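You operate a simulated robot arm through the tools that you are given. There is no shell and no other tool.

You are at the controls of a simulated robot arm. One attempt, no reset.

## Task
Move the winch hook to the test card's D-ring and wind to its number.
Fine: red lever to FREE, hook on the card's D-ring, lever to LOCK, then wind till the pointer shows the card's number.

It is judged by the outcome, as a careful person would: the job done as asked, and still so three seconds after it is handed in. It fails if anything else is knocked over, pushed out of place, dropped, spilled or broken.

## Robot
A 7-joint arm with a fingered hand on a trunk, on a base that drives. Base frame: it is fixed to the floor where the robot stands at the start and does not move with it; the origin is under the middle of the robot, x ahead of it, y to its left, z up; the surface under the hand at the start is at about z = 800. Readings come in mm, degrees, newtons and seconds.
With the tool pointing down near the work surface it reaches from about 220 to 780 mm from the robot's upright axis, wherever it stands. Its first joint turns from -166.0 to 166.0 degrees. Places, roughly: crank of the winch [300, -200, 1000]; left D-ring over the winch [500, -100, 1400]; middle D-ring over the winch [400, -200, 1400]; red lever of the winch [500, 0, 1000]; right D-ring over the winch [400, -300, 1400]. Payload 4 kg.
The tool frame sits at the grasp point between the pads (the TCP): z along the fingers, y along the line on which they close. The tips reach 28 mm beyond it. Largest opening 168 mm; the body of the gripper starts 79 mm behind the TCP. The gripper is a hand of 4 fingers: y runs from the thumb to the fingers, the wrist lies at [0, 0, -249] in the tool frame, and closing takes about 1.5 s.
Orientation is that of the tool frame in the base frame, as [roll, pitch, yaw] about the fixed x, y, z axes, in that order (R = Rz(yaw) Ry(pitch) Rx(roll)). With the fingers straight down and closing along the base's y, the tool's x points along the base's -x, its y along +y and its z along -z.

## Interface
- The arm moves only by the tool send_rows. Its argument "increments" is a list that holds one entry, the list of rows, each a list of 7 numbers: the opening in per cent of the stroke, from 0 (shut) to 100 (fully open), then the shift along the tool's x, y, z in units of 30 mm (1.0 is 30 mm), then the turn, a rotation vector about the tool's x, y, z in units of 6 degrees (1.0 is 6 degrees). In form: [[[claw, x, y, z, rx, ry, rz], ...]]. A call has 1 to 20 rows; each row shifts and turns the commanded pose from where the row before left it, along the tool's axes as they then stand. A call with a number of a shift or a turn outside -1 to 1 is refused whole. A row lasts 0.2 s, in which the tool goes at most 50 mm and 8.6 degrees; a call with a longer step from one row to the next is refused whole, and so is a gripper value outside its range. A pose out of reach is approached as far as the arm can. The call stops where the force on the tool passes 90 N (or 10 N more than at its start, if that is more) or the arm is blocked; 0.2 s more then pass. The fingers move at their own pace (about 153 mm/s each) and stop on an object; they squeeze with about 23 N. The grip force told is the motor's: it shows also when the fingers shut on nothing. Time passes only in rows, and 0.2 s behind the last, so rows that do not move let the fingers close. The reply holds the time, the measured pose of the TCP, the force on the tool along the base axes, the opening and the grip force, in the units named above and with some noise, with the torque about the TCP (base axes, N m) and any sound that the robot's microphone picked up, and new pictures: "pictures" is both (left out), scene, wrist or none.
- Cameras (640 x 400 px; columns grow to the right, rows downward): "scene" is now at [13.4, 113.9, 1575.5]; the picture's right is [-0.54, -0.84, -0.00], its down [-0.50, 0.32, -0.81] and it looks along [0.68, -0.44, -0.59] (base axes); focal length 270 px, centre (320, 200). "wrist" rides on the gripper at [60, -60, -110] in the tool frame; the picture's right is [0.71, 0.71, 0.00], its down [-0.56, 0.56, -0.61] and it looks along [-0.43, 0.43, 0.79] (tool axes); focal length 265 px, centre (320, 200). There is no depth. A picture from a camera that has moved, and an enlarged one, comes with that camera's place and axes in the base frame and with its lens.
- move_column(by): slides the trunk up (or, below 0, down) by that many mm; the arm and the scene camera ride with it, the base frame stays. It gives what a move gives, with no picture.
- roll_base(legs): drives the robot by 1 to 6 legs, each [ahead, turn to the left] in mm and degrees, along the robot's own axes; the way and the turn of a leg run together, so that a leg with both is an arc; at most 1500 mm and 180 degrees a leg. The arm and the cameras ride along, it lands a little off, and it stops where it bumps. It gives what a move gives, and a new picture of the scene camera.
- set_grasp(shape): the hand has 4 fingers and takes this shape, open, in about a second: jaw (thumb against the fingers, like two jaws); tri (thumb and two fingers); tip (a fingertip pinch); poke (one finger out to press); point (the index stretched); flat (the hand flat); cup (the hand cupped); fist (a fist). The gripper value then closes the fingers along that shape, each until it touches; the sizes above hold for jaw. It gives what a move gives, with no picture.
- head_to(pan, tilt): turns the head with the scene camera to pan (to the left, within 155 degrees either way) and tilt (down, from -29 to 69), counted from straight ahead of the robot. It gives what a move gives, and a new picture of the scene camera.
- zoom(camera, box): a new picture of the part [left, top, right, bottom] of that camera's present view, enlarged. The clock stands still meanwhile.
- finish_job(): hands the job in; it is judged then, once.

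Places have to be worked out from the pictures, the camera data and where the tool is seen. Open the gripper and draw the arm clear of the work before you hand the job in, unless the task says otherwise.

The tools are called after "Request:" as a command line: name --argument value ..., lists and objects as JSON in quotes. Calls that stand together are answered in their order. send_rows: Moves the arm, as the interface text tells. Its arguments: {"type":"object","properties":{"increments":{"type":"array"},"pictures":{"type":"string","enum":["both","scene","wrist","none"]}},"required":["increments"]} The other tools are called the same way: move_column (by) slides the trunk up or down; set_grasp (shape) gives the hand a shape; roll_base (legs) drives the base; head_to (pan, tilt) turns the head that bears the scene camera; zoom (camera, box) takes an enlarged picture of a part of a camera's view; finish_job () hands the job in.

At the start:

```text
clock: 0.0
tcp_pos: [345.3, -175.2, 1149.1]
ee_rot: [180.0, -0.1, -179.9]
force: [-0.5, -0.1, -0.2]
moment: [0.0, 0.0, 0.0]
width: 167.9
gripper_force: 0.1
shape: jaw
trunk travel left (down, up): [-582.0, 8.0]
robot x, y, heading: [-0.5, -0.1, -0.1]
head pan, tilt: [-32.9, 36.2]
```

scene: 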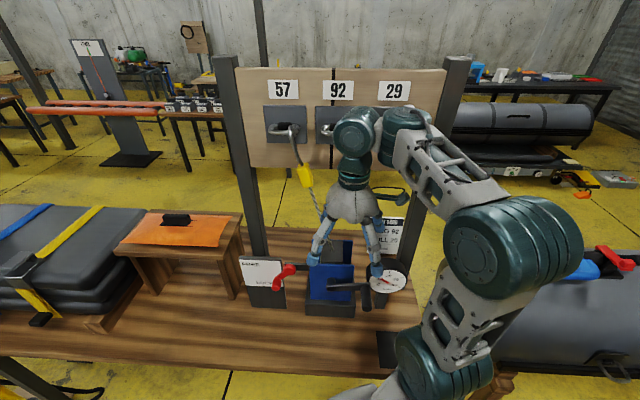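
wrist: 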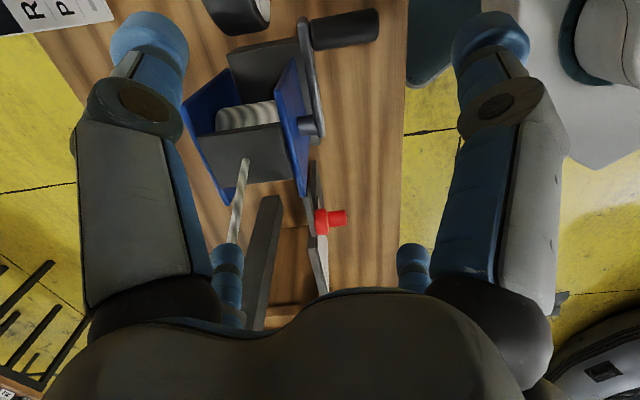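

The scene shows a winch on a bench, three rings numbered 57, 92 and 29, and a card partly hidden by the arm. I zoom in to read the card, lever and dial.

Request:
zoom --camera "scene" --box '[220, 200, 440, 337]'

Request:
zoom --camera "scene" --box '[220, 60, 460, 210]'

Request:
zoom --camera "wrist" --box '[160, 0, 420, 300]'

```text
2.91 times, centred on (330, 268) of scene
camera zoom: at [13.4, 113.9, 1575.5], right [-0.54, -0.84, 0.0], down [-0.5, 0.32, -0.81], along [0.68, -0.44, -0.59], focal length 786 px, centre (291, 1)
```

zoom: 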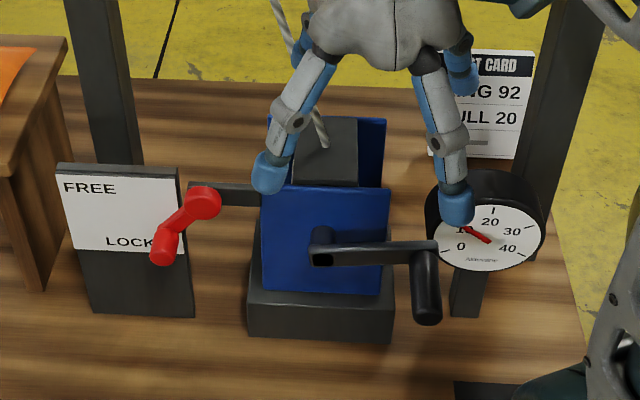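

```text
2.67 times, centred on (340, 135) of scene
camera zoom: at [13.4, 113.9, 1575.5], right [-0.54, -0.84, 0.0], down [-0.5, 0.32, -0.81], along [0.68, -0.44, -0.59], focal length 721 px, centre (267, 373)
```

zoom: 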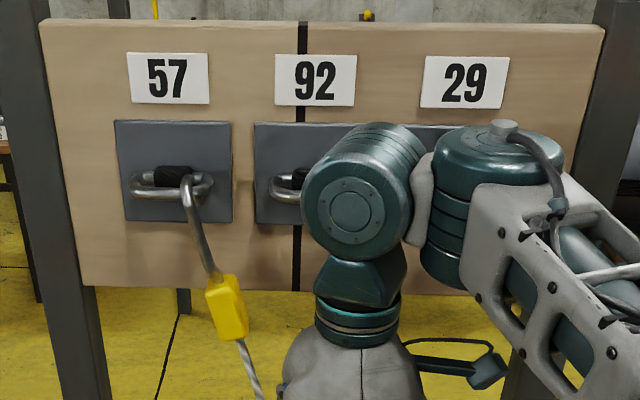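

```text
1.33 times, centred on (290, 150) of wrist
camera zoom: at [285.0, -234.6, 1259.6], right [-0.71, 0.71, 0.0], down [0.56, 0.56, 0.61], along [0.43, 0.43, -0.79], focal length 354 px, centre (360, 267)
```

zoom: 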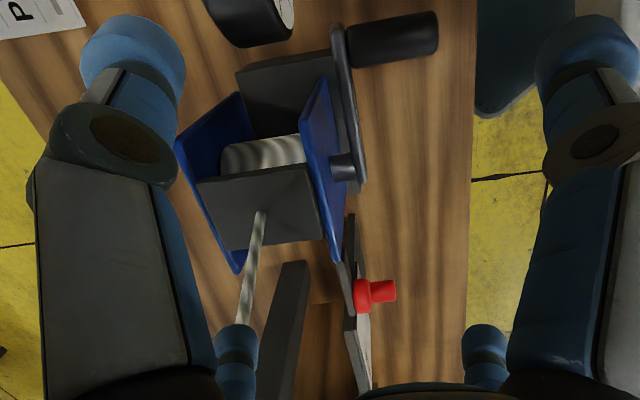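

The card appears to read RING 92 / PULL 20; the hook is now on ring 57 and the lever is at LOCK. I move the hand back toward the robot and to the right to clear the view.

Request:
send_rows --increments '[[[100, 0.8, 0.5, 0, 0, 0, 0], [100, 0.8, 0.5, 0, 0, 0, 0], [100, 0.8, 0.5, 0, 0, 0, 0], [100, 0.3, -0.9, 0, 0, 0, 0], [100, 0.3, -0.9, 0, 0, 0, 0], [100, 0.3, -0.9, 0, 0, 0, 0], [100, 0.3, -0.9, 0, 0, 0, 0], [100, 0.3, -0.9, 0, 0, 0, 0], [100, 0.3, -0.9, 0, 0, 0, 0]]]' --pictures "both"

```text
clock: 2.0
tcp_pos: [217.7, -293.2, 1150.1]
ee_rot: [-180.0, 0.0, 179.9]
force: [0.6, -0.8, 0.9]
moment: [0.02, 0.01, -0.01]
width: 168.2
gripper_force: 0.0
shape: jaw
trunk travel left (down, up): [-582.0, 8.0]
robot x, y, heading: [2.4, 1.8, 0.2]
head pan, tilt: [-32.9, 36.2]
camera scene: at [13.2, 113.5, 1575.6], right [-0.54, -0.84, 0.0], down [-0.5, 0.32, -0.81], along [0.68, -0.44, -0.59], focal length 270 px, centre (320, 200)
camera wrist: at [156.5, -353.1, 1259.6], right [-0.71, 0.71, 0.0], down [0.56, 0.56, 0.61], along [0.43, 0.43, -0.79], focal length 265 px, centre (320, 200)
```

scene: 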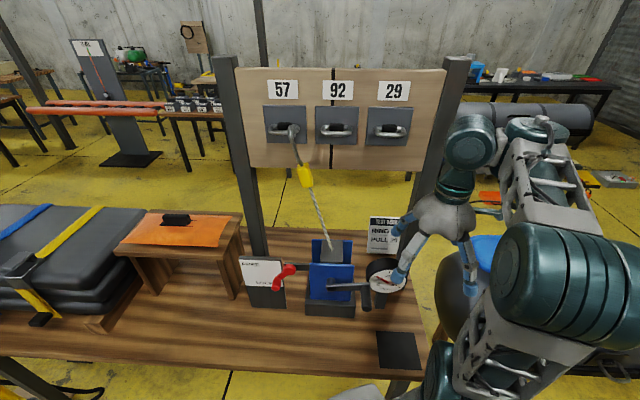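
wrist: 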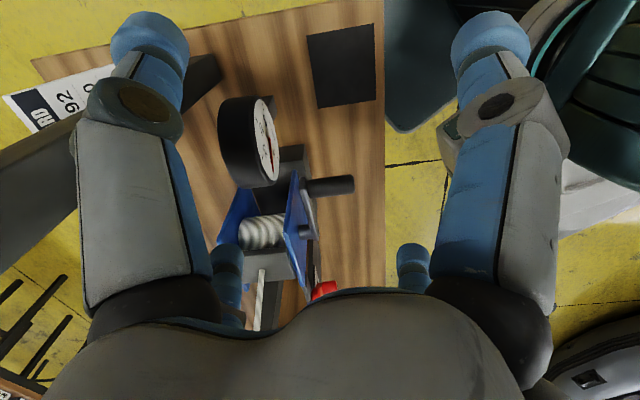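

Request:
zoom --camera "scene" --box '[225, 205, 435, 336]'

Request:
zoom --camera "scene" --box '[240, 70, 440, 195]'

Request:
zoom --camera "scene" --box '[355, 210, 425, 300]'

Request:
zoom --camera "scene" --box '[230, 240, 330, 310]'

```text
3.05 times, centred on (330, 270) of scene
camera zoom: at [13.2, 113.5, 1575.6], right [-0.54, -0.84, 0.0], down [-0.5, 0.32, -0.81], along [0.68, -0.44, -0.59], focal length 824 px, centre (290, -15)
```

zoom: 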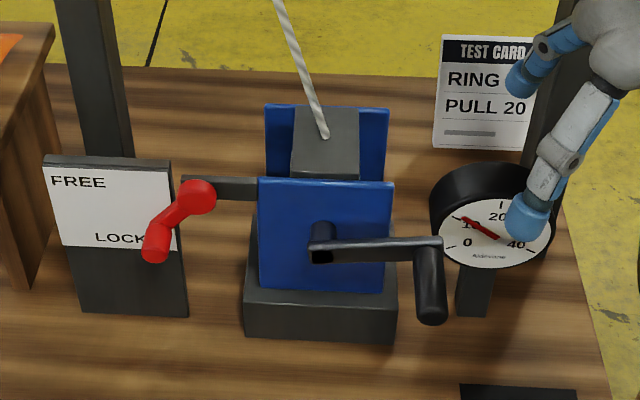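

```text
3.20 times, centred on (340, 132) of scene
camera zoom: at [13.2, 113.5, 1575.6], right [-0.54, -0.84, 0.0], down [-0.5, 0.32, -0.81], along [0.68, -0.44, -0.59], focal length 865 px, centre (256, 416)
```

zoom: 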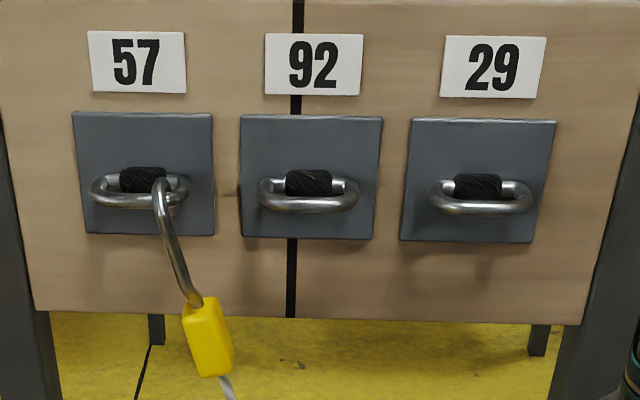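

```text
4.44 times, centred on (390, 255) of scene
camera zoom: at [13.2, 113.5, 1575.6], right [-0.54, -0.84, 0.0], down [-0.5, 0.32, -0.81], along [0.68, -0.44, -0.59], focal length 1201 px, centre (9, -44)
```

zoom: 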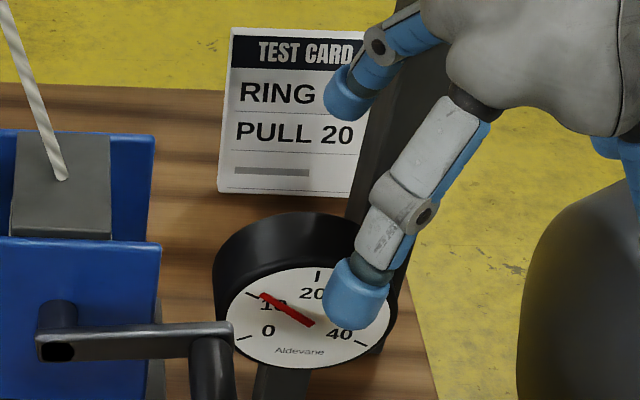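

```text
5.71 times, centred on (280, 275) of scene
camera zoom: at [13.2, 113.5, 1575.6], right [-0.54, -0.84, 0.0], down [-0.5, 0.32, -0.81], along [0.68, -0.44, -0.59], focal length 1544 px, centre (549, -229)
```

zoom: 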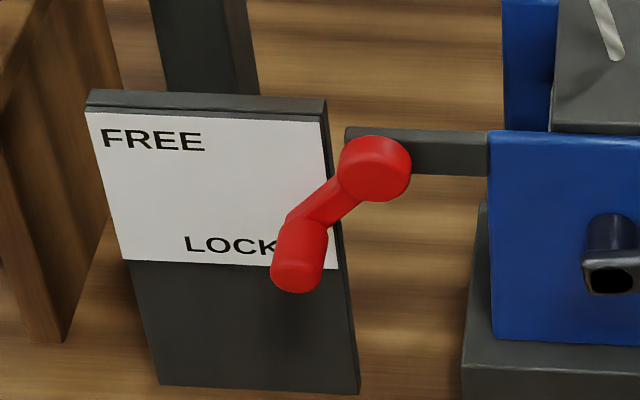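

The card reads RING ?(92) / PULL 20, and the dial pointer is near 10. I want to back the robot off for horizontal-tool work, so I look behind the robot before driving.

Request:
head_to --pan 150 --tilt 45

Request:
head_to --pan -140 --tilt 45

Request:
head_to --pan -80 --tilt 50

Request:
head_to --pan 0 --tilt 55

```text
clock: 4.7
tcp_pos: [216.2, -291.7, 1149.1]
ee_rot: [179.9, 0.0, 180.0]
force: [0.7, -0.2, 0.4]
moment: [-0.02, 0.01, 0.0]
width: 168.1
gripper_force: 0.1
shape: jaw
trunk travel left (down, up): [-582.0, 8.0]
robot x, y, heading: [-0.7, 1.5, -0.0]
head pan, tilt: [150.0, 45.0]
camera scene: at [-130.5, 202.0, 1562.6], right [0.5, 0.87, 0.0], down [0.61, -0.35, -0.71], along [-0.61, 0.35, -0.71], focal length 270 px, centre (320, 200)
```

scene: 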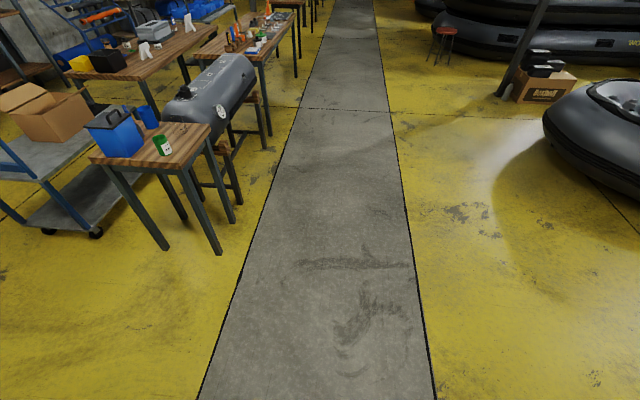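

```text
clock: 8.7
tcp_pos: [217.4, -291.7, 1150.2]
ee_rot: [-180.0, 0.0, -180.0]
force: [0.0, -0.5, 0.0]
moment: [0.01, 0.04, 0.0]
width: 167.8
gripper_force: 0.1
shape: jaw
trunk travel left (down, up): [-582.0, 8.0]
robot x, y, heading: [-4.6, -0.9, -0.1]
head pan, tilt: [-140.0, 45.0]
camera scene: at [-122.3, 109.0, 1562.6], right [-0.64, 0.77, 0.0], down [0.54, 0.45, -0.71], along [-0.54, -0.45, -0.71], focal length 270 px, centre (320, 200)
```

scene: 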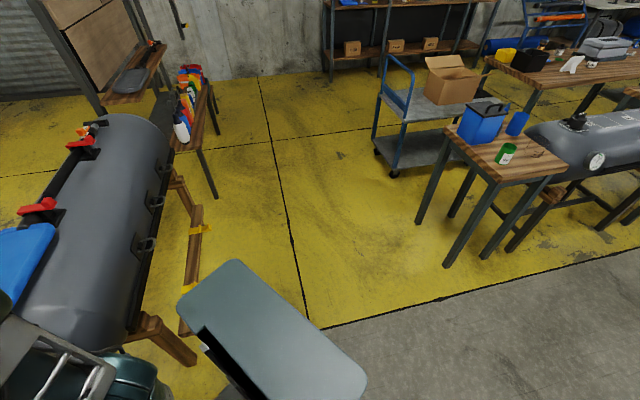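

```text
clock: 10.0
tcp_pos: [217.2, -291.6, 1149.3]
ee_rot: [180.0, 0.1, 180.0]
force: [0.1, -0.5, 0.3]
moment: [0.03, 0.05, 0.0]
width: 168.0
gripper_force: 0.2
shape: jaw
trunk travel left (down, up): [-582.0, 8.0]
robot x, y, heading: [-1.0, -3.6, 0.2]
head pan, tilt: [-80.0, 50.0]
camera scene: at [-46.8, 85.5, 1555.7], right [-0.98, -0.17, 0.0], down [-0.13, 0.75, -0.64], along [0.11, -0.63, -0.77], focal length 270 px, centre (320, 200)
```

scene: 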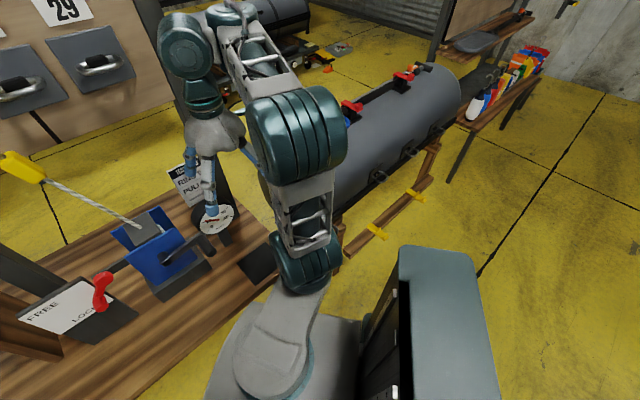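

```text
clock: 11.5
tcp_pos: [216.4, -292.3, 1150.7]
ee_rot: [180.0, 0.0, 180.0]
force: [1.2, -0.2, 0.7]
moment: [0.02, 0.03, 0.02]
width: 168.0
gripper_force: 0.0
shape: jaw
trunk travel left (down, up): [-582.0, 8.0]
robot x, y, heading: [1.3, -1.5, 0.0]
head pan, tilt: [0.0, 55.0]
camera scene: at [12.0, 161.3, 1549.2], right [0.0, -1.0, 0.0], down [-0.82, 0.0, -0.57], along [0.57, 0.0, -0.82], focal length 270 px, centre (320, 200)
```

scene: 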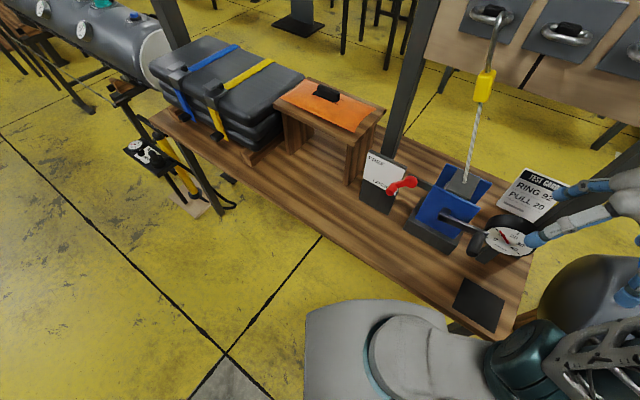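

The space behind the robot is clear. I back straight up 280 mm so a level tool aimed into the winch has room.

Request:
roll_base --legs '[[-280, 0]]'

Request:
head_to --pan -20 --tilt 32

```text
clock: 13.5
tcp_pos: [-66.7, -292.7, 1150.3]
ee_rot: [-180.0, 0.0, 179.7]
force: [0.0, 0.1, -0.1]
moment: [0.03, -0.01, 0.0]
width: 167.8
gripper_force: 0.1
shape: jaw
trunk travel left (down, up): [-582.0, 8.0]
robot x, y, heading: [-278.0, 3.2, -0.4]
head pan, tilt: [0.0, 55.0]
camera scene: at [-267.2, 162.3, 1549.2], right [-0.01, -1.0, 0.0], down [-0.82, 0.01, -0.57], along [0.57, 0.0, -0.82], focal length 270 px, centre (320, 200)
```

scene: 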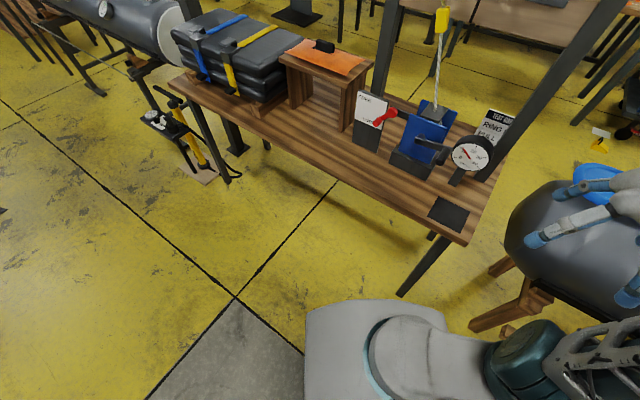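

```text
clock: 14.3
tcp_pos: [-65.6, -293.0, 1149.4]
ee_rot: [180.0, 0.0, 179.6]
force: [-0.5, -0.2, -0.3]
moment: [0.01, 0.0, -0.02]
width: 167.8
gripper_force: 0.0
shape: jaw
trunk travel left (down, up): [-582.0, 8.0]
robot x, y, heading: [-282.2, -2.0, -0.4]
head pan, tilt: [-20.0, 32.0]
camera scene: at [-254.7, 131.6, 1582.0], right [-0.35, -0.94, 0.0], down [-0.5, 0.18, -0.85], along [0.79, -0.3, -0.53], focal length 270 px, centre (320, 200)
```

scene: 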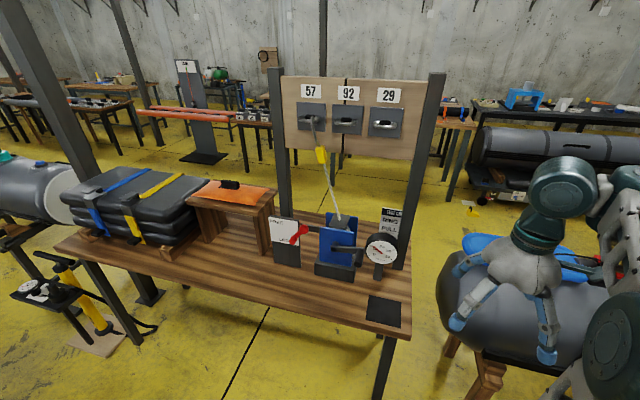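

Robot now stands at about (-280, 0). I zoom in on the winch and rings for accurate pixel measurements.

Request:
zoom --camera "scene" --box '[260, 200, 420, 300]'

Request:
zoom --camera "scene" --box '[280, 80, 424, 170]'

Request:
zoom --camera "scene" --box '[365, 200, 413, 230]'

Request:
zoom --camera "scene" --box '[290, 100, 370, 150]'

Request:
zoom --camera "scene" --box '[265, 205, 345, 255]'

```text
4.00 times, centred on (340, 250) of scene
camera zoom: at [-254.7, 131.6, 1582.0], right [-0.35, -0.94, 0.0], down [-0.5, 0.18, -0.85], along [0.79, -0.3, -0.53], focal length 1081 px, centre (240, 0)
```

zoom: 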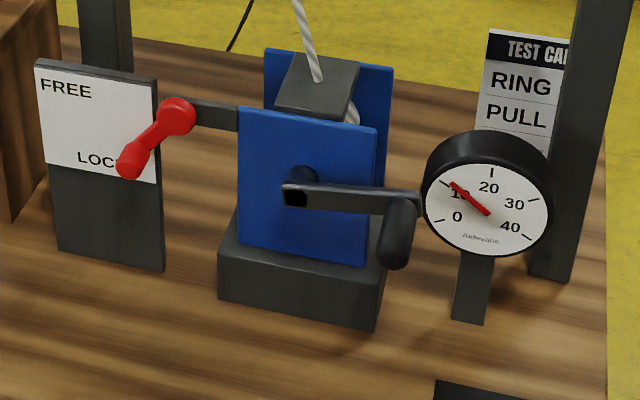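

```text
4.44 times, centred on (352, 125) of scene
camera zoom: at [-254.7, 131.6, 1582.0], right [-0.35, -0.94, 0.0], down [-0.5, 0.18, -0.85], along [0.79, -0.3, -0.53], focal length 1201 px, centre (178, 533)
```

zoom: 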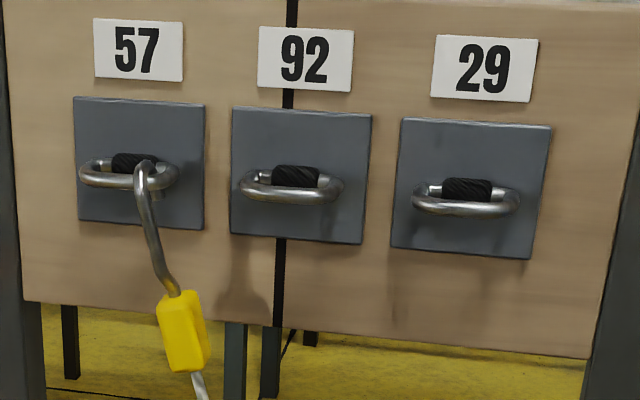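

```text
13.33 times, centred on (389, 215) of scene
camera zoom: at [-254.7, 131.6, 1582.0], right [-0.35, -0.94, 0.0], down [-0.5, 0.18, -0.85], along [0.79, -0.3, -0.53], focal length 3604 px, centre (-600, 0)
```

zoom: 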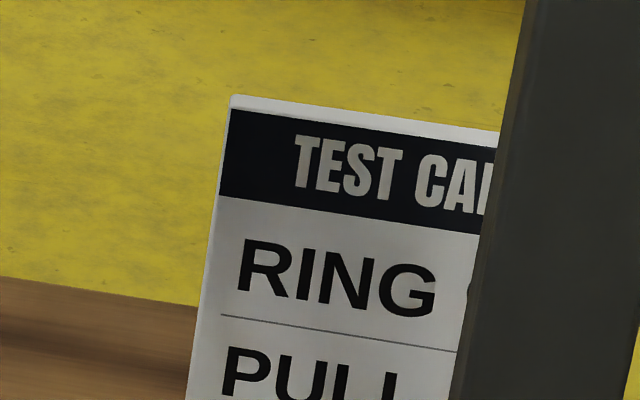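

```text
8.00 times, centred on (330, 125) of scene
camera zoom: at [-254.7, 131.6, 1582.0], right [-0.35, -0.94, 0.0], down [-0.5, 0.18, -0.85], along [0.79, -0.3, -0.53], focal length 2162 px, centre (240, 800)
```

zoom: 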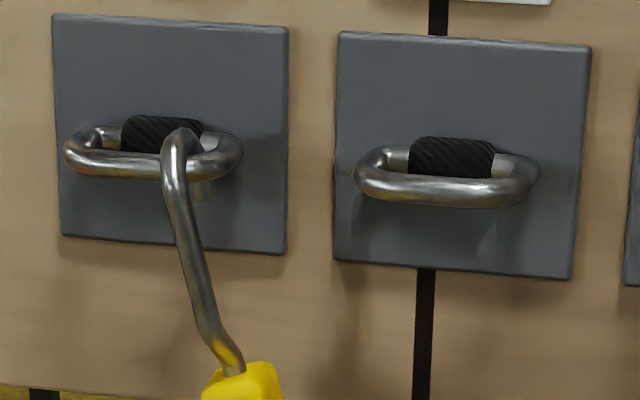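

```text
8.00 times, centred on (305, 230) of scene
camera zoom: at [-254.7, 131.6, 1582.0], right [-0.35, -0.94, 0.0], down [-0.5, 0.18, -0.85], along [0.79, -0.3, -0.53], focal length 2162 px, centre (440, -40)
```

zoom: 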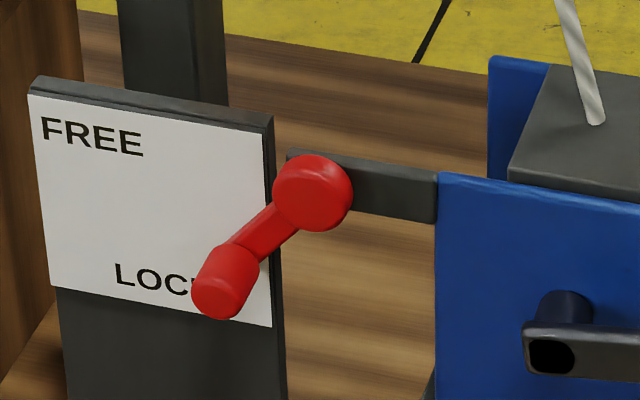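

Triangulating from the two views, I put the lever pivot at about (443,-70,1014) and its knob end at (456,-31,960). The crank handle end is at about (268,-189,970) with the hub at (383,-160,955). The left and middle ring bars are at about (498,-112,1360) and (441,-204,1357), the hook's yellow body is at (475,-144,1261), and the panel normal has azimuth about -36°. I bring the hand in front at a clear height.

Request:
send_rows --increments '[[[100, -0.94, 0.83, -0.13, 0, 0, 0], [100, -0.94, 0.83, -0.13, 0, 0, 0], [100, -0.94, 0.83, -0.13, 0, 0, 0], [100, -0.94, 0.83, -0.13, 0, 0, 0], [100, -0.94, 0.83, -0.13, 0, 0, 0], [100, -0.94, 0.83, -0.13, 0, 0, 0], [100, -0.94, 0.83, -0.13, 0, 0, 0], [100, -0.94, 0.83, -0.13, 0, 0, 0], [100, -0.94, 0.83, -0.13, 0, 0, 0], [100, -0.94, 0.83, -0.13, 0, 0, 0], [100, -0.94, 0.83, -0.13, 0, 0, 0], [100, -0.94, 0.83, -0.13, 0, 0, 0], [100, -0.94, 0.83, -0.13, 0, 0, 0]]]' --pictures "scene"

Request:
send_rows --increments '[[[100, 0, 0, 0, 0, -1, 0], [100, 0, 0, 0, 0, -1, 0], [100, 0, 0, 0, 0, -1, 0], [100, 0, 0, 0, 0, -1, 0], [100, 0, 0, 0, 0, -1, 0], [100, 0, 0, 0, 0, -1, 0], [100, 0, 0, 0, 0, -1, 0], [100, 0, 0, 0, 0, -1, 0], [100, 0, 0, 0, 0, -1, 0], [100, 0, 0, 0, 0, -1, 0], [100, 0, 0, 0, 0, -1, 0], [100, 0, 0, 0, 0, -1, 0], [100, 0, 0, 0, 0, -1, 0], [100, 0, 0, 0, 0, -1, 0], [100, 0, 0, 0, 0, -1, 0]]]' --pictures "scene"

```text
clock: 17.1
tcp_pos: [304.2, 37.6, 1192.6]
ee_rot: [-179.8, 0.0, 179.6]
force: [-0.3, 0.0, 0.6]
moment: [-0.02, 0.01, 0.03]
width: 167.8
gripper_force: 0.1
shape: jaw
out of reach, approached as far as the arm can: row 1, 2, 3
trunk travel left (down, up): [-582.0, 8.0]
robot x, y, heading: [-282.0, 1.0, -0.5]
head pan, tilt: [-20.0, 32.0]
camera scene: at [-253.8, 132.7, 1581.9], right [-0.35, -0.94, 0.0], down [-0.5, 0.18, -0.85], along [0.79, -0.3, -0.53], focal length 270 px, centre (320, 200)
```

scene: 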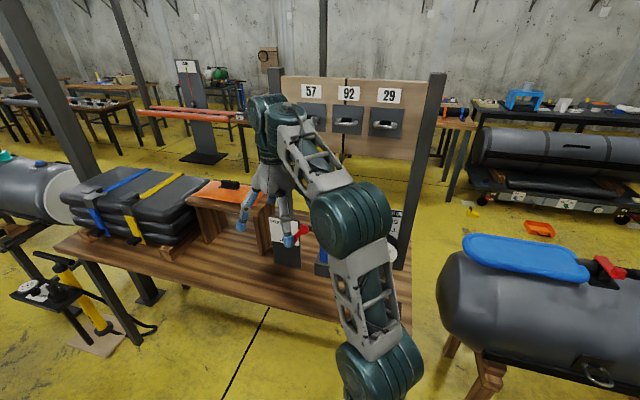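

```text
clock: 20.4
tcp_pos: [314.9, 35.1, 1201.8]
ee_rot: [-179.4, 37.8, 179.8]
force: [0.2, -0.6, -0.1]
moment: [0.02, 0.01, 0.02]
width: 168.0
gripper_force: 0.2
shape: jaw
out of reach, approached as far as the arm can: row 2, 3, 7, 8, 9, 10, 11, 12, 13, 14, 15
trunk travel left (down, up): [-582.0, 8.0]
robot x, y, heading: [-276.5, 1.4, -0.4]
head pan, tilt: [-20.0, 32.0]
camera scene: at [-254.6, 131.7, 1582.0], right [-0.35, -0.94, 0.0], down [-0.5, 0.18, -0.85], along [0.79, -0.3, -0.53], focal length 270 px, centre (320, 200)
```

scene: 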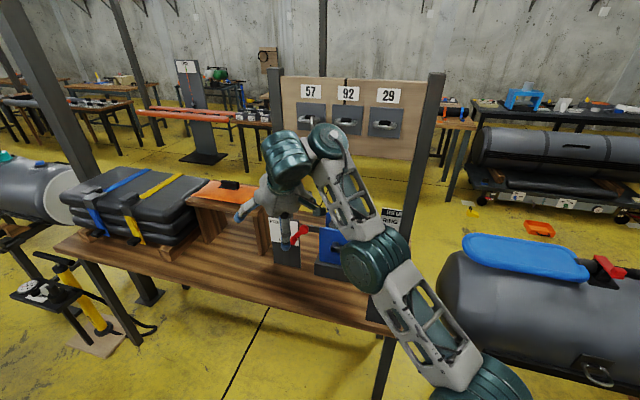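

The arm could not level the tool this close in. I check what the commanded pose is with a null row, and back off a bit further to give it more reach.

Request:
roll_base --legs '[[-130, 0]]'

Request:
send_rows --increments '[[[100, 0, 0, 0, 0, 0, 0], [100, 0, 0, 0, 0, 0, 0]]]' --pictures "scene"

```text
clock: 21.6
tcp_pos: [184.1, 36.8, 1202.2]
ee_rot: [-179.5, 37.7, 180.0]
force: [-0.2, -0.9, 0.2]
moment: [0.0, 0.0, 0.01]
width: 168.0
gripper_force: 0.2
shape: jaw
trunk travel left (down, up): [-582.0, 8.0]
robot x, y, heading: [-410.6, 4.2, -0.6]
head pan, tilt: [-20.0, 32.0]
camera scene: at [-386.0, 132.6, 1582.1], right [-0.35, -0.94, 0.0], down [-0.5, 0.18, -0.85], along [0.8, -0.3, -0.53], focal length 270 px, centre (320, 200)
```

scene: 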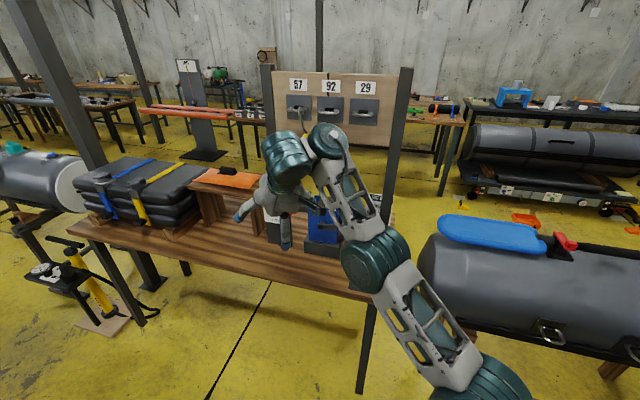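

```text
clock: 22.2
tcp_pos: [184.9, 38.7, 1202.8]
ee_rot: [-179.4, 37.7, 179.9]
force: [0.3, -0.4, 0.6]
moment: [0.02, 0.01, 0.02]
width: 168.1
gripper_force: 0.1
shape: jaw
trunk travel left (down, up): [-582.0, 8.0]
robot x, y, heading: [-410.3, 1.8, -0.3]
head pan, tilt: [-20.0, 32.0]
camera scene: at [-385.0, 132.6, 1582.0], right [-0.35, -0.94, 0.0], down [-0.5, 0.18, -0.85], along [0.8, -0.3, -0.53], focal length 270 px, centre (320, 200)
```

scene: 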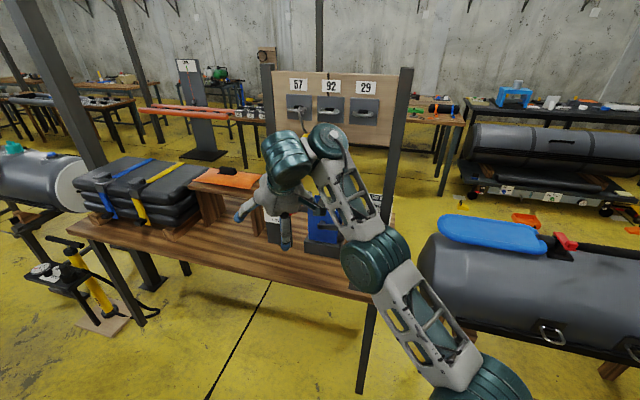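

The command was reset to the actual pose. I reach 180 mm forward and then try tilting further.

Request:
send_rows --increments '[[[100, -0.79, 0, 0.61, 0, 0, 0], [100, -0.79, 0, 0.61, 0, 0, 0], [100, -0.79, 0, 0.61, 0, 0, 0], [100, -0.79, 0, 0.61, 0, 0, 0], [100, -0.79, 0, 0.61, 0, 0, 0], [100, 0, 0, 0, 0, -1, 0], [100, 0, 0, 0, 0, -1, 0], [100, 0, 0, 0, 0, -1, 0], [100, 0, 0, 0, 0, -1, 0], [100, 0, 0, 0, 0, -1, 0], [100, 0, 0, 0, 0, -1, 0], [100, 0, 0, 0, 0, -1, 0], [100, 0, 0, 0, 0, -0.5, 0]]]' --pictures "scene"

```text
clock: 25.0
tcp_pos: [363.2, 59.4, 1242.3]
ee_rot: [176.2, 66.8, 177.4]
force: [0.5, -0.1, 0.1]
moment: [-0.02, -0.02, -0.01]
width: 167.9
gripper_force: 0.0
shape: jaw
out of reach, approached as far as the arm can: row 6, 7, 8, 9
trunk travel left (down, up): [-582.0, 8.0]
robot x, y, heading: [-410.2, 1.2, -0.4]
head pan, tilt: [-20.0, 32.0]
camera scene: at [-385.2, 132.6, 1582.1], right [-0.35, -0.94, 0.0], down [-0.5, 0.18, -0.85], along [0.8, -0.3, -0.53], focal length 270 px, centre (320, 200)
```

scene: 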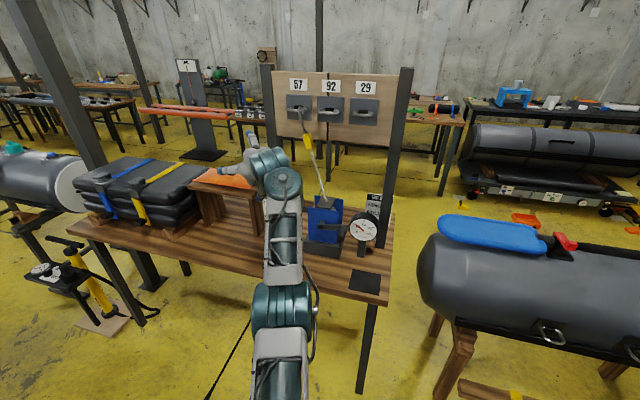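

The arm reconfigured and is now at 67° pitch. I check whether it settles.

Request:
send_rows --increments '[[[100, 0, 0, 0, 0, 0, 0], [100, 0, 0, 0, 0, 0, 0]]]' --pictures "none"

```text
clock: 25.6
tcp_pos: [363.9, 59.7, 1242.1]
ee_rot: [176.1, 66.7, 177.5]
force: [-0.6, 0.1, 0.2]
moment: [-0.01, -0.01, -0.03]
width: 168.0
gripper_force: 0.0
shape: jaw
trunk travel left (down, up): [-582.0, 8.0]
robot x, y, heading: [-409.3, 1.1, -0.3]
head pan, tilt: [-20.0, 32.0]
```

It holds there. I now rotate in place to the level pose aimed along the panel normal (azimuth about -36°).

Request:
send_rows --increments '[[[100, 0, 0, 0, 0.76, -0.478, 0.125], [100, 0, 0, 0, 0.76, -0.478, 0.125], [100, 0, 0, 0, 0.76, -0.478, 0.125], [100, 0, 0, 0, 0.76, -0.478, 0.125], [100, 0, 0, 0, 0.76, -0.478, 0.125], [100, 0, 0, 0, 0.76, -0.478, 0.125], [100, 0, 0, 0, 0.76, -0.478, 0.125], [100, 0, 0, 0, 0.76, -0.478, 0.125], [100, 0, 0, 0, 0, 0, 0]]]' --pictures "both"

```text
clock: 27.6
tcp_pos: [363.4, 60.5, 1242.6]
ee_rot: [-13.0, 89.9, -48.7]
force: [0.5, -0.6, -0.2]
moment: [-0.04, 0.0, -0.02]
width: 167.7
gripper_force: 0.1
shape: jaw
trunk travel left (down, up): [-582.0, 8.0]
robot x, y, heading: [-409.5, 0.3, -0.3]
head pan, tilt: [-20.0, 32.0]
camera scene: at [-385.0, 132.9, 1582.0], right [-0.35, -0.94, 0.0], down [-0.5, 0.18, -0.85], along [0.79, -0.3, -0.53], focal length 270 px, centre (320, 200)
camera wrist: at [239.1, 75.3, 1182.4], right [0.41, 0.57, -0.71], down [-0.17, 0.81, 0.56], along [0.89, -0.11, 0.44], focal length 265 px, centre (320, 200)
```

scene: 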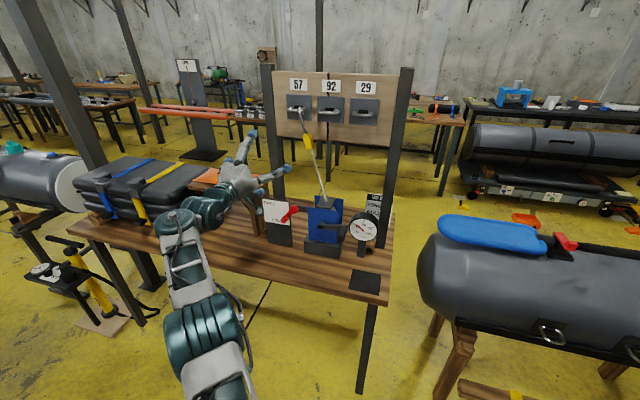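
wrist: 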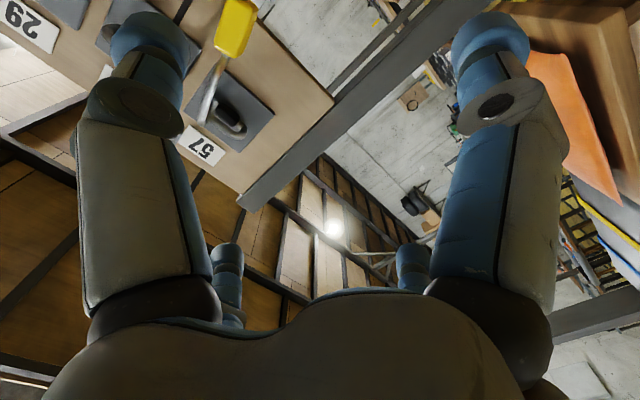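

The tool is now level and aimed along the normal. I zoom on the hand to learn its finger layout before approaching the lever.

Request:
zoom --camera "scene" --box '[180, 115, 310, 225]'

```text
3.64 times, centred on (245, 170) of scene
camera zoom: at [-385.0, 132.9, 1582.0], right [-0.35, -0.94, 0.0], down [-0.5, 0.18, -0.85], along [0.79, -0.3, -0.53], focal length 983 px, centre (593, 309)
```

zoom: 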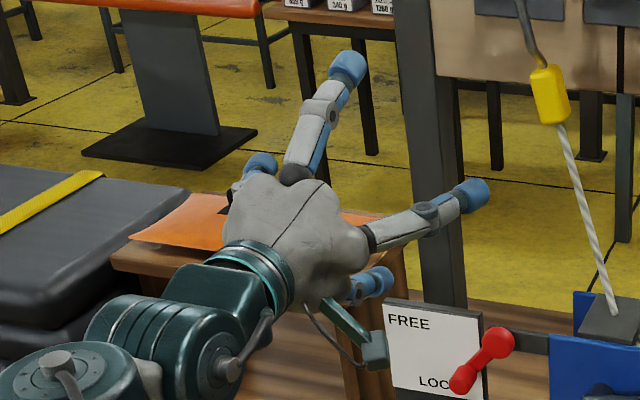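

The hand seems to have four fingers laid out radially. I test how jaw closes in free air, then see the other shapes.

Request:
send_rows --increments '[[[20, 0, 0, 0, 0, 0, 0], [20, 0, 0, 0, 0, 0, 0], [20, 0, 0, 0, 0, 0, 0], [20, 0, 0, 0, 0, 0, 0], [20, 0, 0, 0, 0, 0, 0], [20, 0, 0, 0, 0, 0, 0]]]' --pictures "both"

Request:
zoom --camera "scene" --box '[180, 115, 310, 225]'

Request:
set_grasp --shape "poke"

Request:
zoom --camera "scene" --box '[180, 115, 310, 225]'

Request:
zoom --camera "wrist" --box '[0, 0, 640, 400]'

```text
clock: 29.0
tcp_pos: [363.2, 59.8, 1242.3]
ee_rot: [-9.1, 90.0, -44.8]
force: [-0.4, -0.2, 0.2]
moment: [0.01, -0.01, 0.0]
width: 34.0
gripper_force: 0.1
shape: jaw
trunk travel left (down, up): [-582.0, 8.0]
robot x, y, heading: [-411.2, 0.6, -0.6]
head pan, tilt: [-20.0, 32.0]
camera scene: at [-384.9, 132.8, 1582.0], right [-0.35, -0.94, 0.0], down [-0.5, 0.18, -0.85], along [0.79, -0.3, -0.53], focal length 270 px, centre (320, 200)
camera wrist: at [239.3, 75.2, 1182.4], right [0.41, 0.57, -0.71], down [-0.17, 0.81, 0.56], along [0.89, -0.11, 0.43], focal length 265 px, centre (320, 200)
```

scene: 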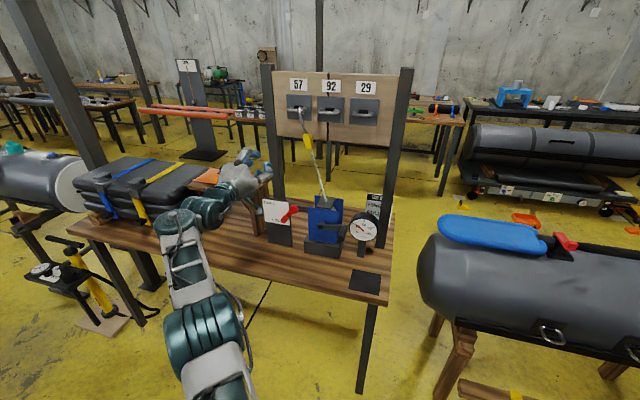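
wrist: 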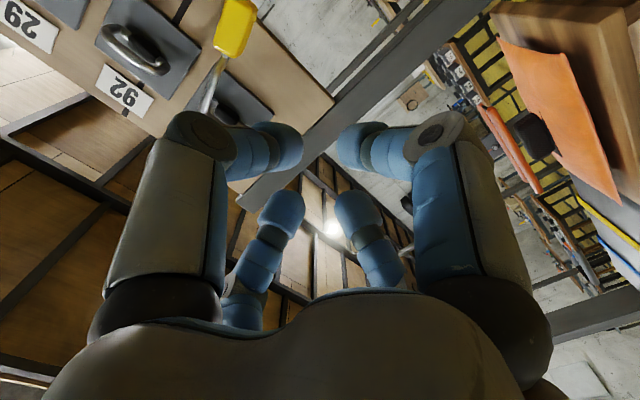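

```text
3.64 times, centred on (245, 170) of scene
camera zoom: at [-384.9, 132.8, 1582.0], right [-0.35, -0.94, 0.0], down [-0.5, 0.18, -0.85], along [0.79, -0.3, -0.53], focal length 983 px, centre (593, 309)
```

zoom: 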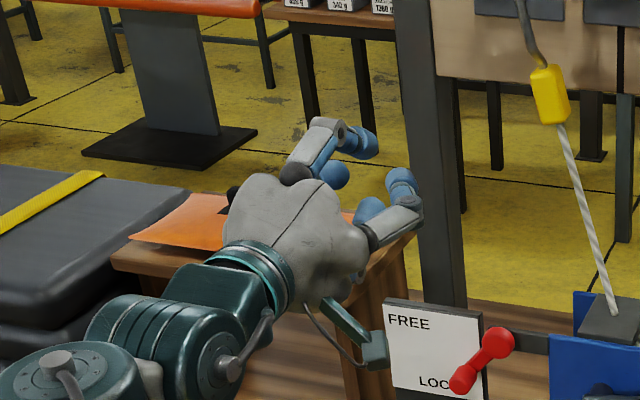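

```text
clock: 29.9
tcp_pos: [363.4, 59.6, 1242.3]
ee_rot: [-7.1, 90.0, -42.7]
force: [-0.1, -0.4, -0.5]
moment: [0.01, -0.01, 0.02]
width: 0.0
gripper_force: 0.1
shape: poke
trunk travel left (down, up): [-582.0, 8.0]
robot x, y, heading: [-407.0, 0.6, -0.3]
head pan, tilt: [-20.0, 32.0]
```

```text
3.64 times, centred on (245, 170) of scene
camera zoom: at [-385.0, 132.9, 1582.0], right [-0.35, -0.94, 0.0], down [-0.5, 0.18, -0.85], along [0.8, -0.3, -0.53], focal length 983 px, centre (593, 309)
```

zoom: 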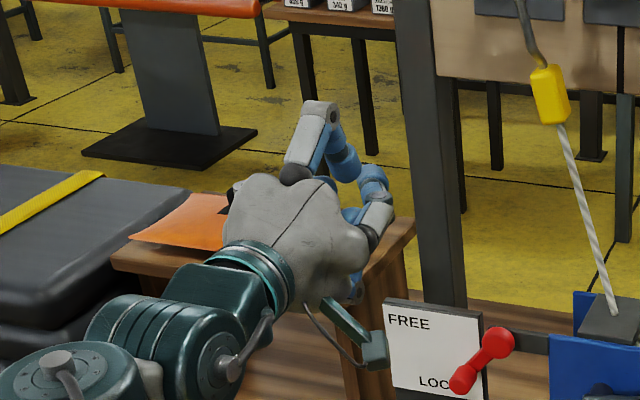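

```text
1.00 times, centred on (320, 200) of wrist (not enlarged: the box is as wide or as high as the picture)
camera zoom: at [239.3, 75.2, 1182.4], right [0.41, 0.57, -0.71], down [-0.17, 0.81, 0.56], along [0.89, -0.11, 0.43], focal length 265 px, centre (320, 200)
```

zoom: 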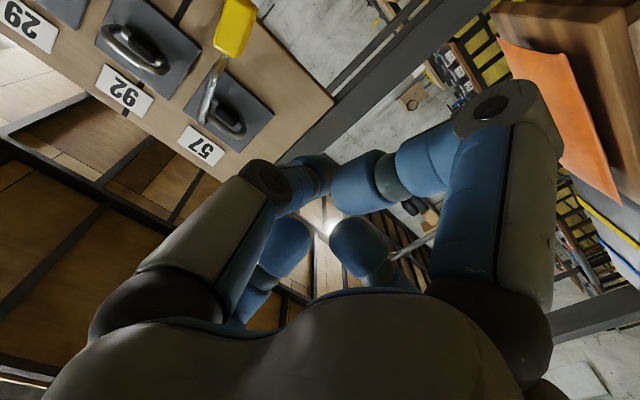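

In jaw the four fingers close like a centering chuck along tool ±x and ±y, which suits the round knob. I restore jaw and lower the hand to the knob's height, staying about 100 mm short of it.

Request:
set_grasp --shape "jaw"

Request:
send_rows --increments '[[[50, 0.94, -0.067, 0, 0, 0, 0], [50, 0.94, -0.067, 0, 0, 0, 0], [50, 0.94, -0.067, 0, 0, 0, 0], [50, 0.94, -0.067, 0, 0, 0, 0], [50, 0.94, -0.067, 0, 0, 0, 0], [50, 0.94, -0.067, 0, 0, 0, 0], [50, 0.94, -0.067, 0, 0, 0, 0], [50, 0.94, -0.067, 0, 0, 0, 0], [50, 0.94, -0.067, 0, 0, 0, 0], [50, 0.94, -0.067, 0, 0, 0, 0], [50, 0, 0, 0, 0, 0, 0]]]' --pictures "both"

```text
clock: 30.8
tcp_pos: [363.5, 60.5, 1242.2]
ee_rot: [-8.4, 90.0, -44.0]
force: [-1.1, -0.6, 0.3]
moment: [0.02, -0.02, 0.02]
width: 167.9
gripper_force: 0.1
shape: jaw
trunk travel left (down, up): [-582.0, 8.0]
robot x, y, heading: [-407.8, 1.6, -0.2]
head pan, tilt: [-20.0, 32.0]
```

```text
clock: 33.2
tcp_pos: [352.0, 42.1, 960.5]
ee_rot: [-3.3, 89.9, -39.0]
force: [0.5, -0.5, -0.1]
moment: [0.01, 0.02, 0.0]
width: 84.5
gripper_force: 0.0
shape: jaw
trunk travel left (down, up): [-582.0, 8.0]
robot x, y, heading: [-412.5, 1.5, -0.8]
head pan, tilt: [-20.0, 32.0]
camera scene: at [-384.8, 132.8, 1582.0], right [-0.35, -0.94, 0.0], down [-0.5, 0.18, -0.85], along [0.79, -0.3, -0.53], focal length 270 px, centre (320, 200)
camera wrist: at [228.2, 58.6, 900.4], right [0.41, 0.57, -0.71], down [-0.17, 0.81, 0.56], along [0.89, -0.11, 0.43], focal length 265 px, centre (320, 200)
```

scene: 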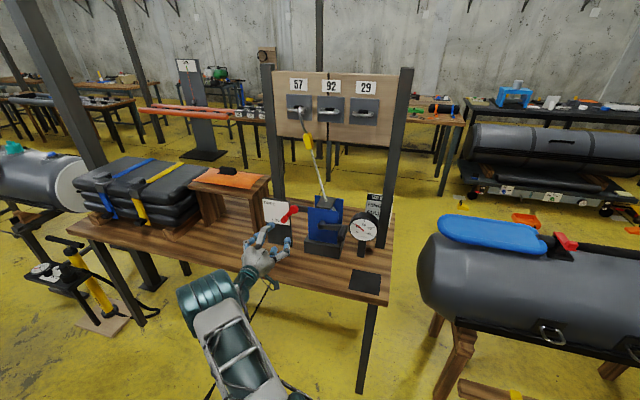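
wrist: 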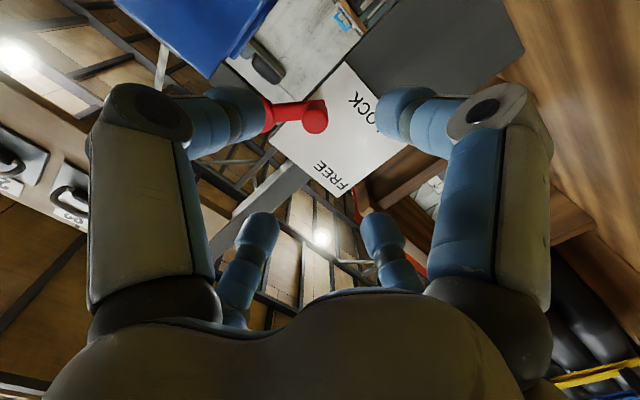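

The wrist view shows the knob almost exactly centred, about 5 mm higher than estimated. I advance 90 mm along the tool axis with a small upward correction.

Request:
send_rows --increments '[[[50, -0.13, 0, 0.75, 0, 0, 0], [50, 0, 0, 0.75, 0, 0, 0], [50, 0, 0, 0.75, 0, 0, 0], [50, 0, 0, 0.75, 0, 0, 0], [50, 0, 0, 0, 0, 0, 0]]]' --pictures "both"

Request:
zoom --camera "scene" --box '[235, 190, 325, 260]'

```text
clock: 34.4
tcp_pos: [425.1, -8.5, 964.6]
ee_rot: [-151.6, 89.9, 172.8]
force: [-0.2, -0.3, 0.1]
moment: [0.01, 0.01, 0.0]
width: 84.5
gripper_force: 0.1
shape: jaw
trunk travel left (down, up): [-582.0, 8.0]
robot x, y, heading: [-412.1, 4.2, -0.2]
head pan, tilt: [-20.0, 32.0]
camera scene: at [-384.9, 132.8, 1582.0], right [-0.35, -0.94, 0.0], down [-0.5, 0.18, -0.85], along [0.79, -0.3, -0.53], focal length 270 px, centre (320, 200)
camera wrist: at [300.6, 6.5, 904.5], right [0.41, 0.57, -0.71], down [-0.17, 0.81, 0.56], along [0.89, -0.11, 0.43], focal length 265 px, centre (320, 200)
```

scene: 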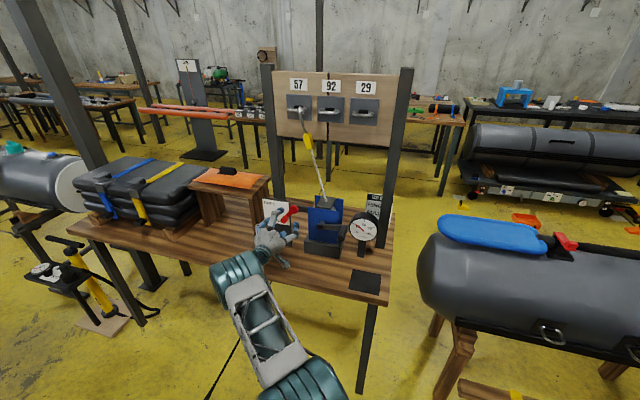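
wrist: 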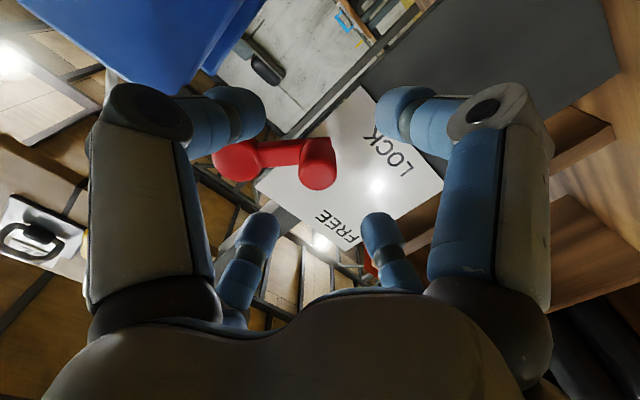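

```text
5.71 times, centred on (280, 225) of scene
camera zoom: at [-384.9, 132.8, 1582.0], right [-0.35, -0.94, 0.0], down [-0.5, 0.18, -0.85], along [0.79, -0.3, -0.53], focal length 1544 px, centre (549, 57)
```

zoom: 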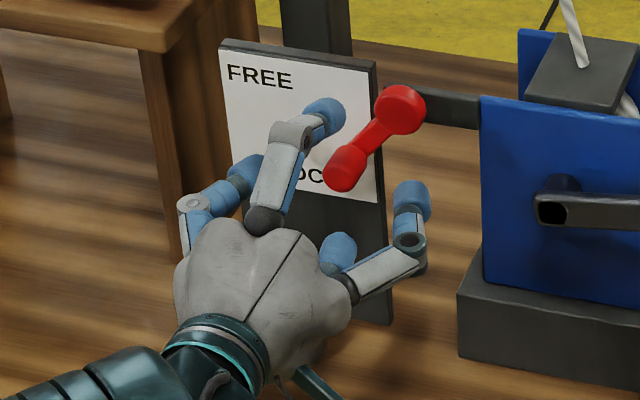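

The knob is aligned with the tool axis. I advance 30 mm more and close on it.

Request:
send_rows --increments '[[[50, 0, 0, 0.5, 0, 0, 0], [50, 0, 0, 0.5, 0, 0, 0], [50, 0, 0, 0, 0, 0, 0], [5, 0, 0, 0, 0, 0, 0], [5, 0, 0, 0, 0, 0, 0], [5, 0, 0, 0, 0, 0, 0], [5, 0, 0, 0, 0, 0, 0], [5, 0, 0, 0, 0, 0, 0], [5, 0, 0, 0, 0, 0, 0], [5, 0, 0, 0, 0, 0, 0]]]' --pictures "both"

Request:
zoom --camera "scene" --box '[235, 190, 325, 260]'

```text
clock: 36.6
tcp_pos: [450.8, -25.6, 965.4]
ee_rot: [-172.7, 89.9, 151.7]
force: [10.4, 0.9, 2.6]
moment: [-0.07, -0.01, 0.17]
width: 21.2
gripper_force: 23.2
shape: jaw
trunk travel left (down, up): [-582.0, 8.0]
robot x, y, heading: [-411.1, 2.3, -0.5]
head pan, tilt: [-20.0, 32.0]
camera scene: at [-383.9, 133.0, 1582.0], right [-0.35, -0.94, 0.0], down [-0.5, 0.18, -0.85], along [0.79, -0.3, -0.53], focal length 270 px, centre (320, 200)
camera wrist: at [326.1, -10.8, 904.3], right [0.41, 0.57, -0.71], down [-0.18, 0.81, 0.56], along [0.89, -0.11, 0.44], focal length 265 px, centre (320, 200)
```

scene: 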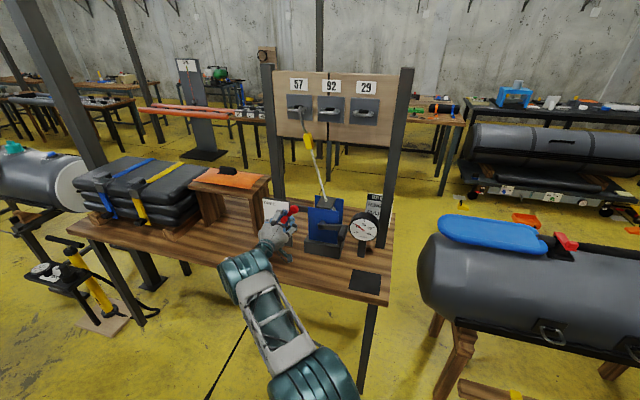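
wrist: 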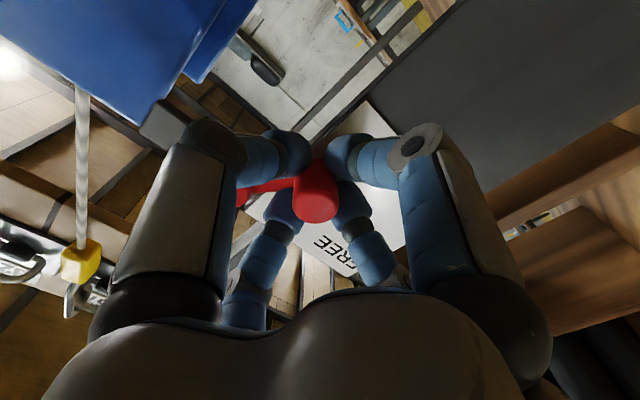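

```text
5.71 times, centred on (280, 225) of scene
camera zoom: at [-383.9, 133.0, 1582.0], right [-0.35, -0.94, 0.0], down [-0.5, 0.18, -0.85], along [0.79, -0.3, -0.53], focal length 1544 px, centre (549, 57)
```

zoom: 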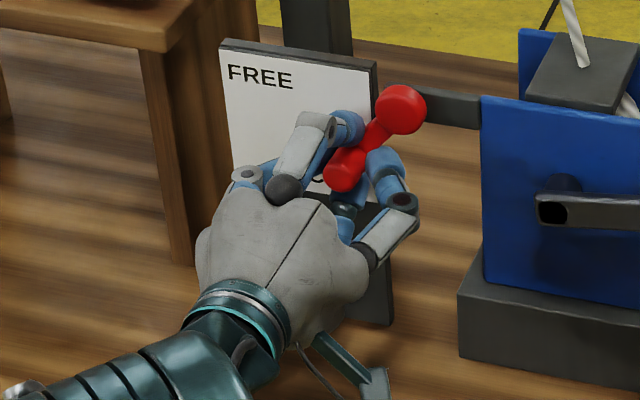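

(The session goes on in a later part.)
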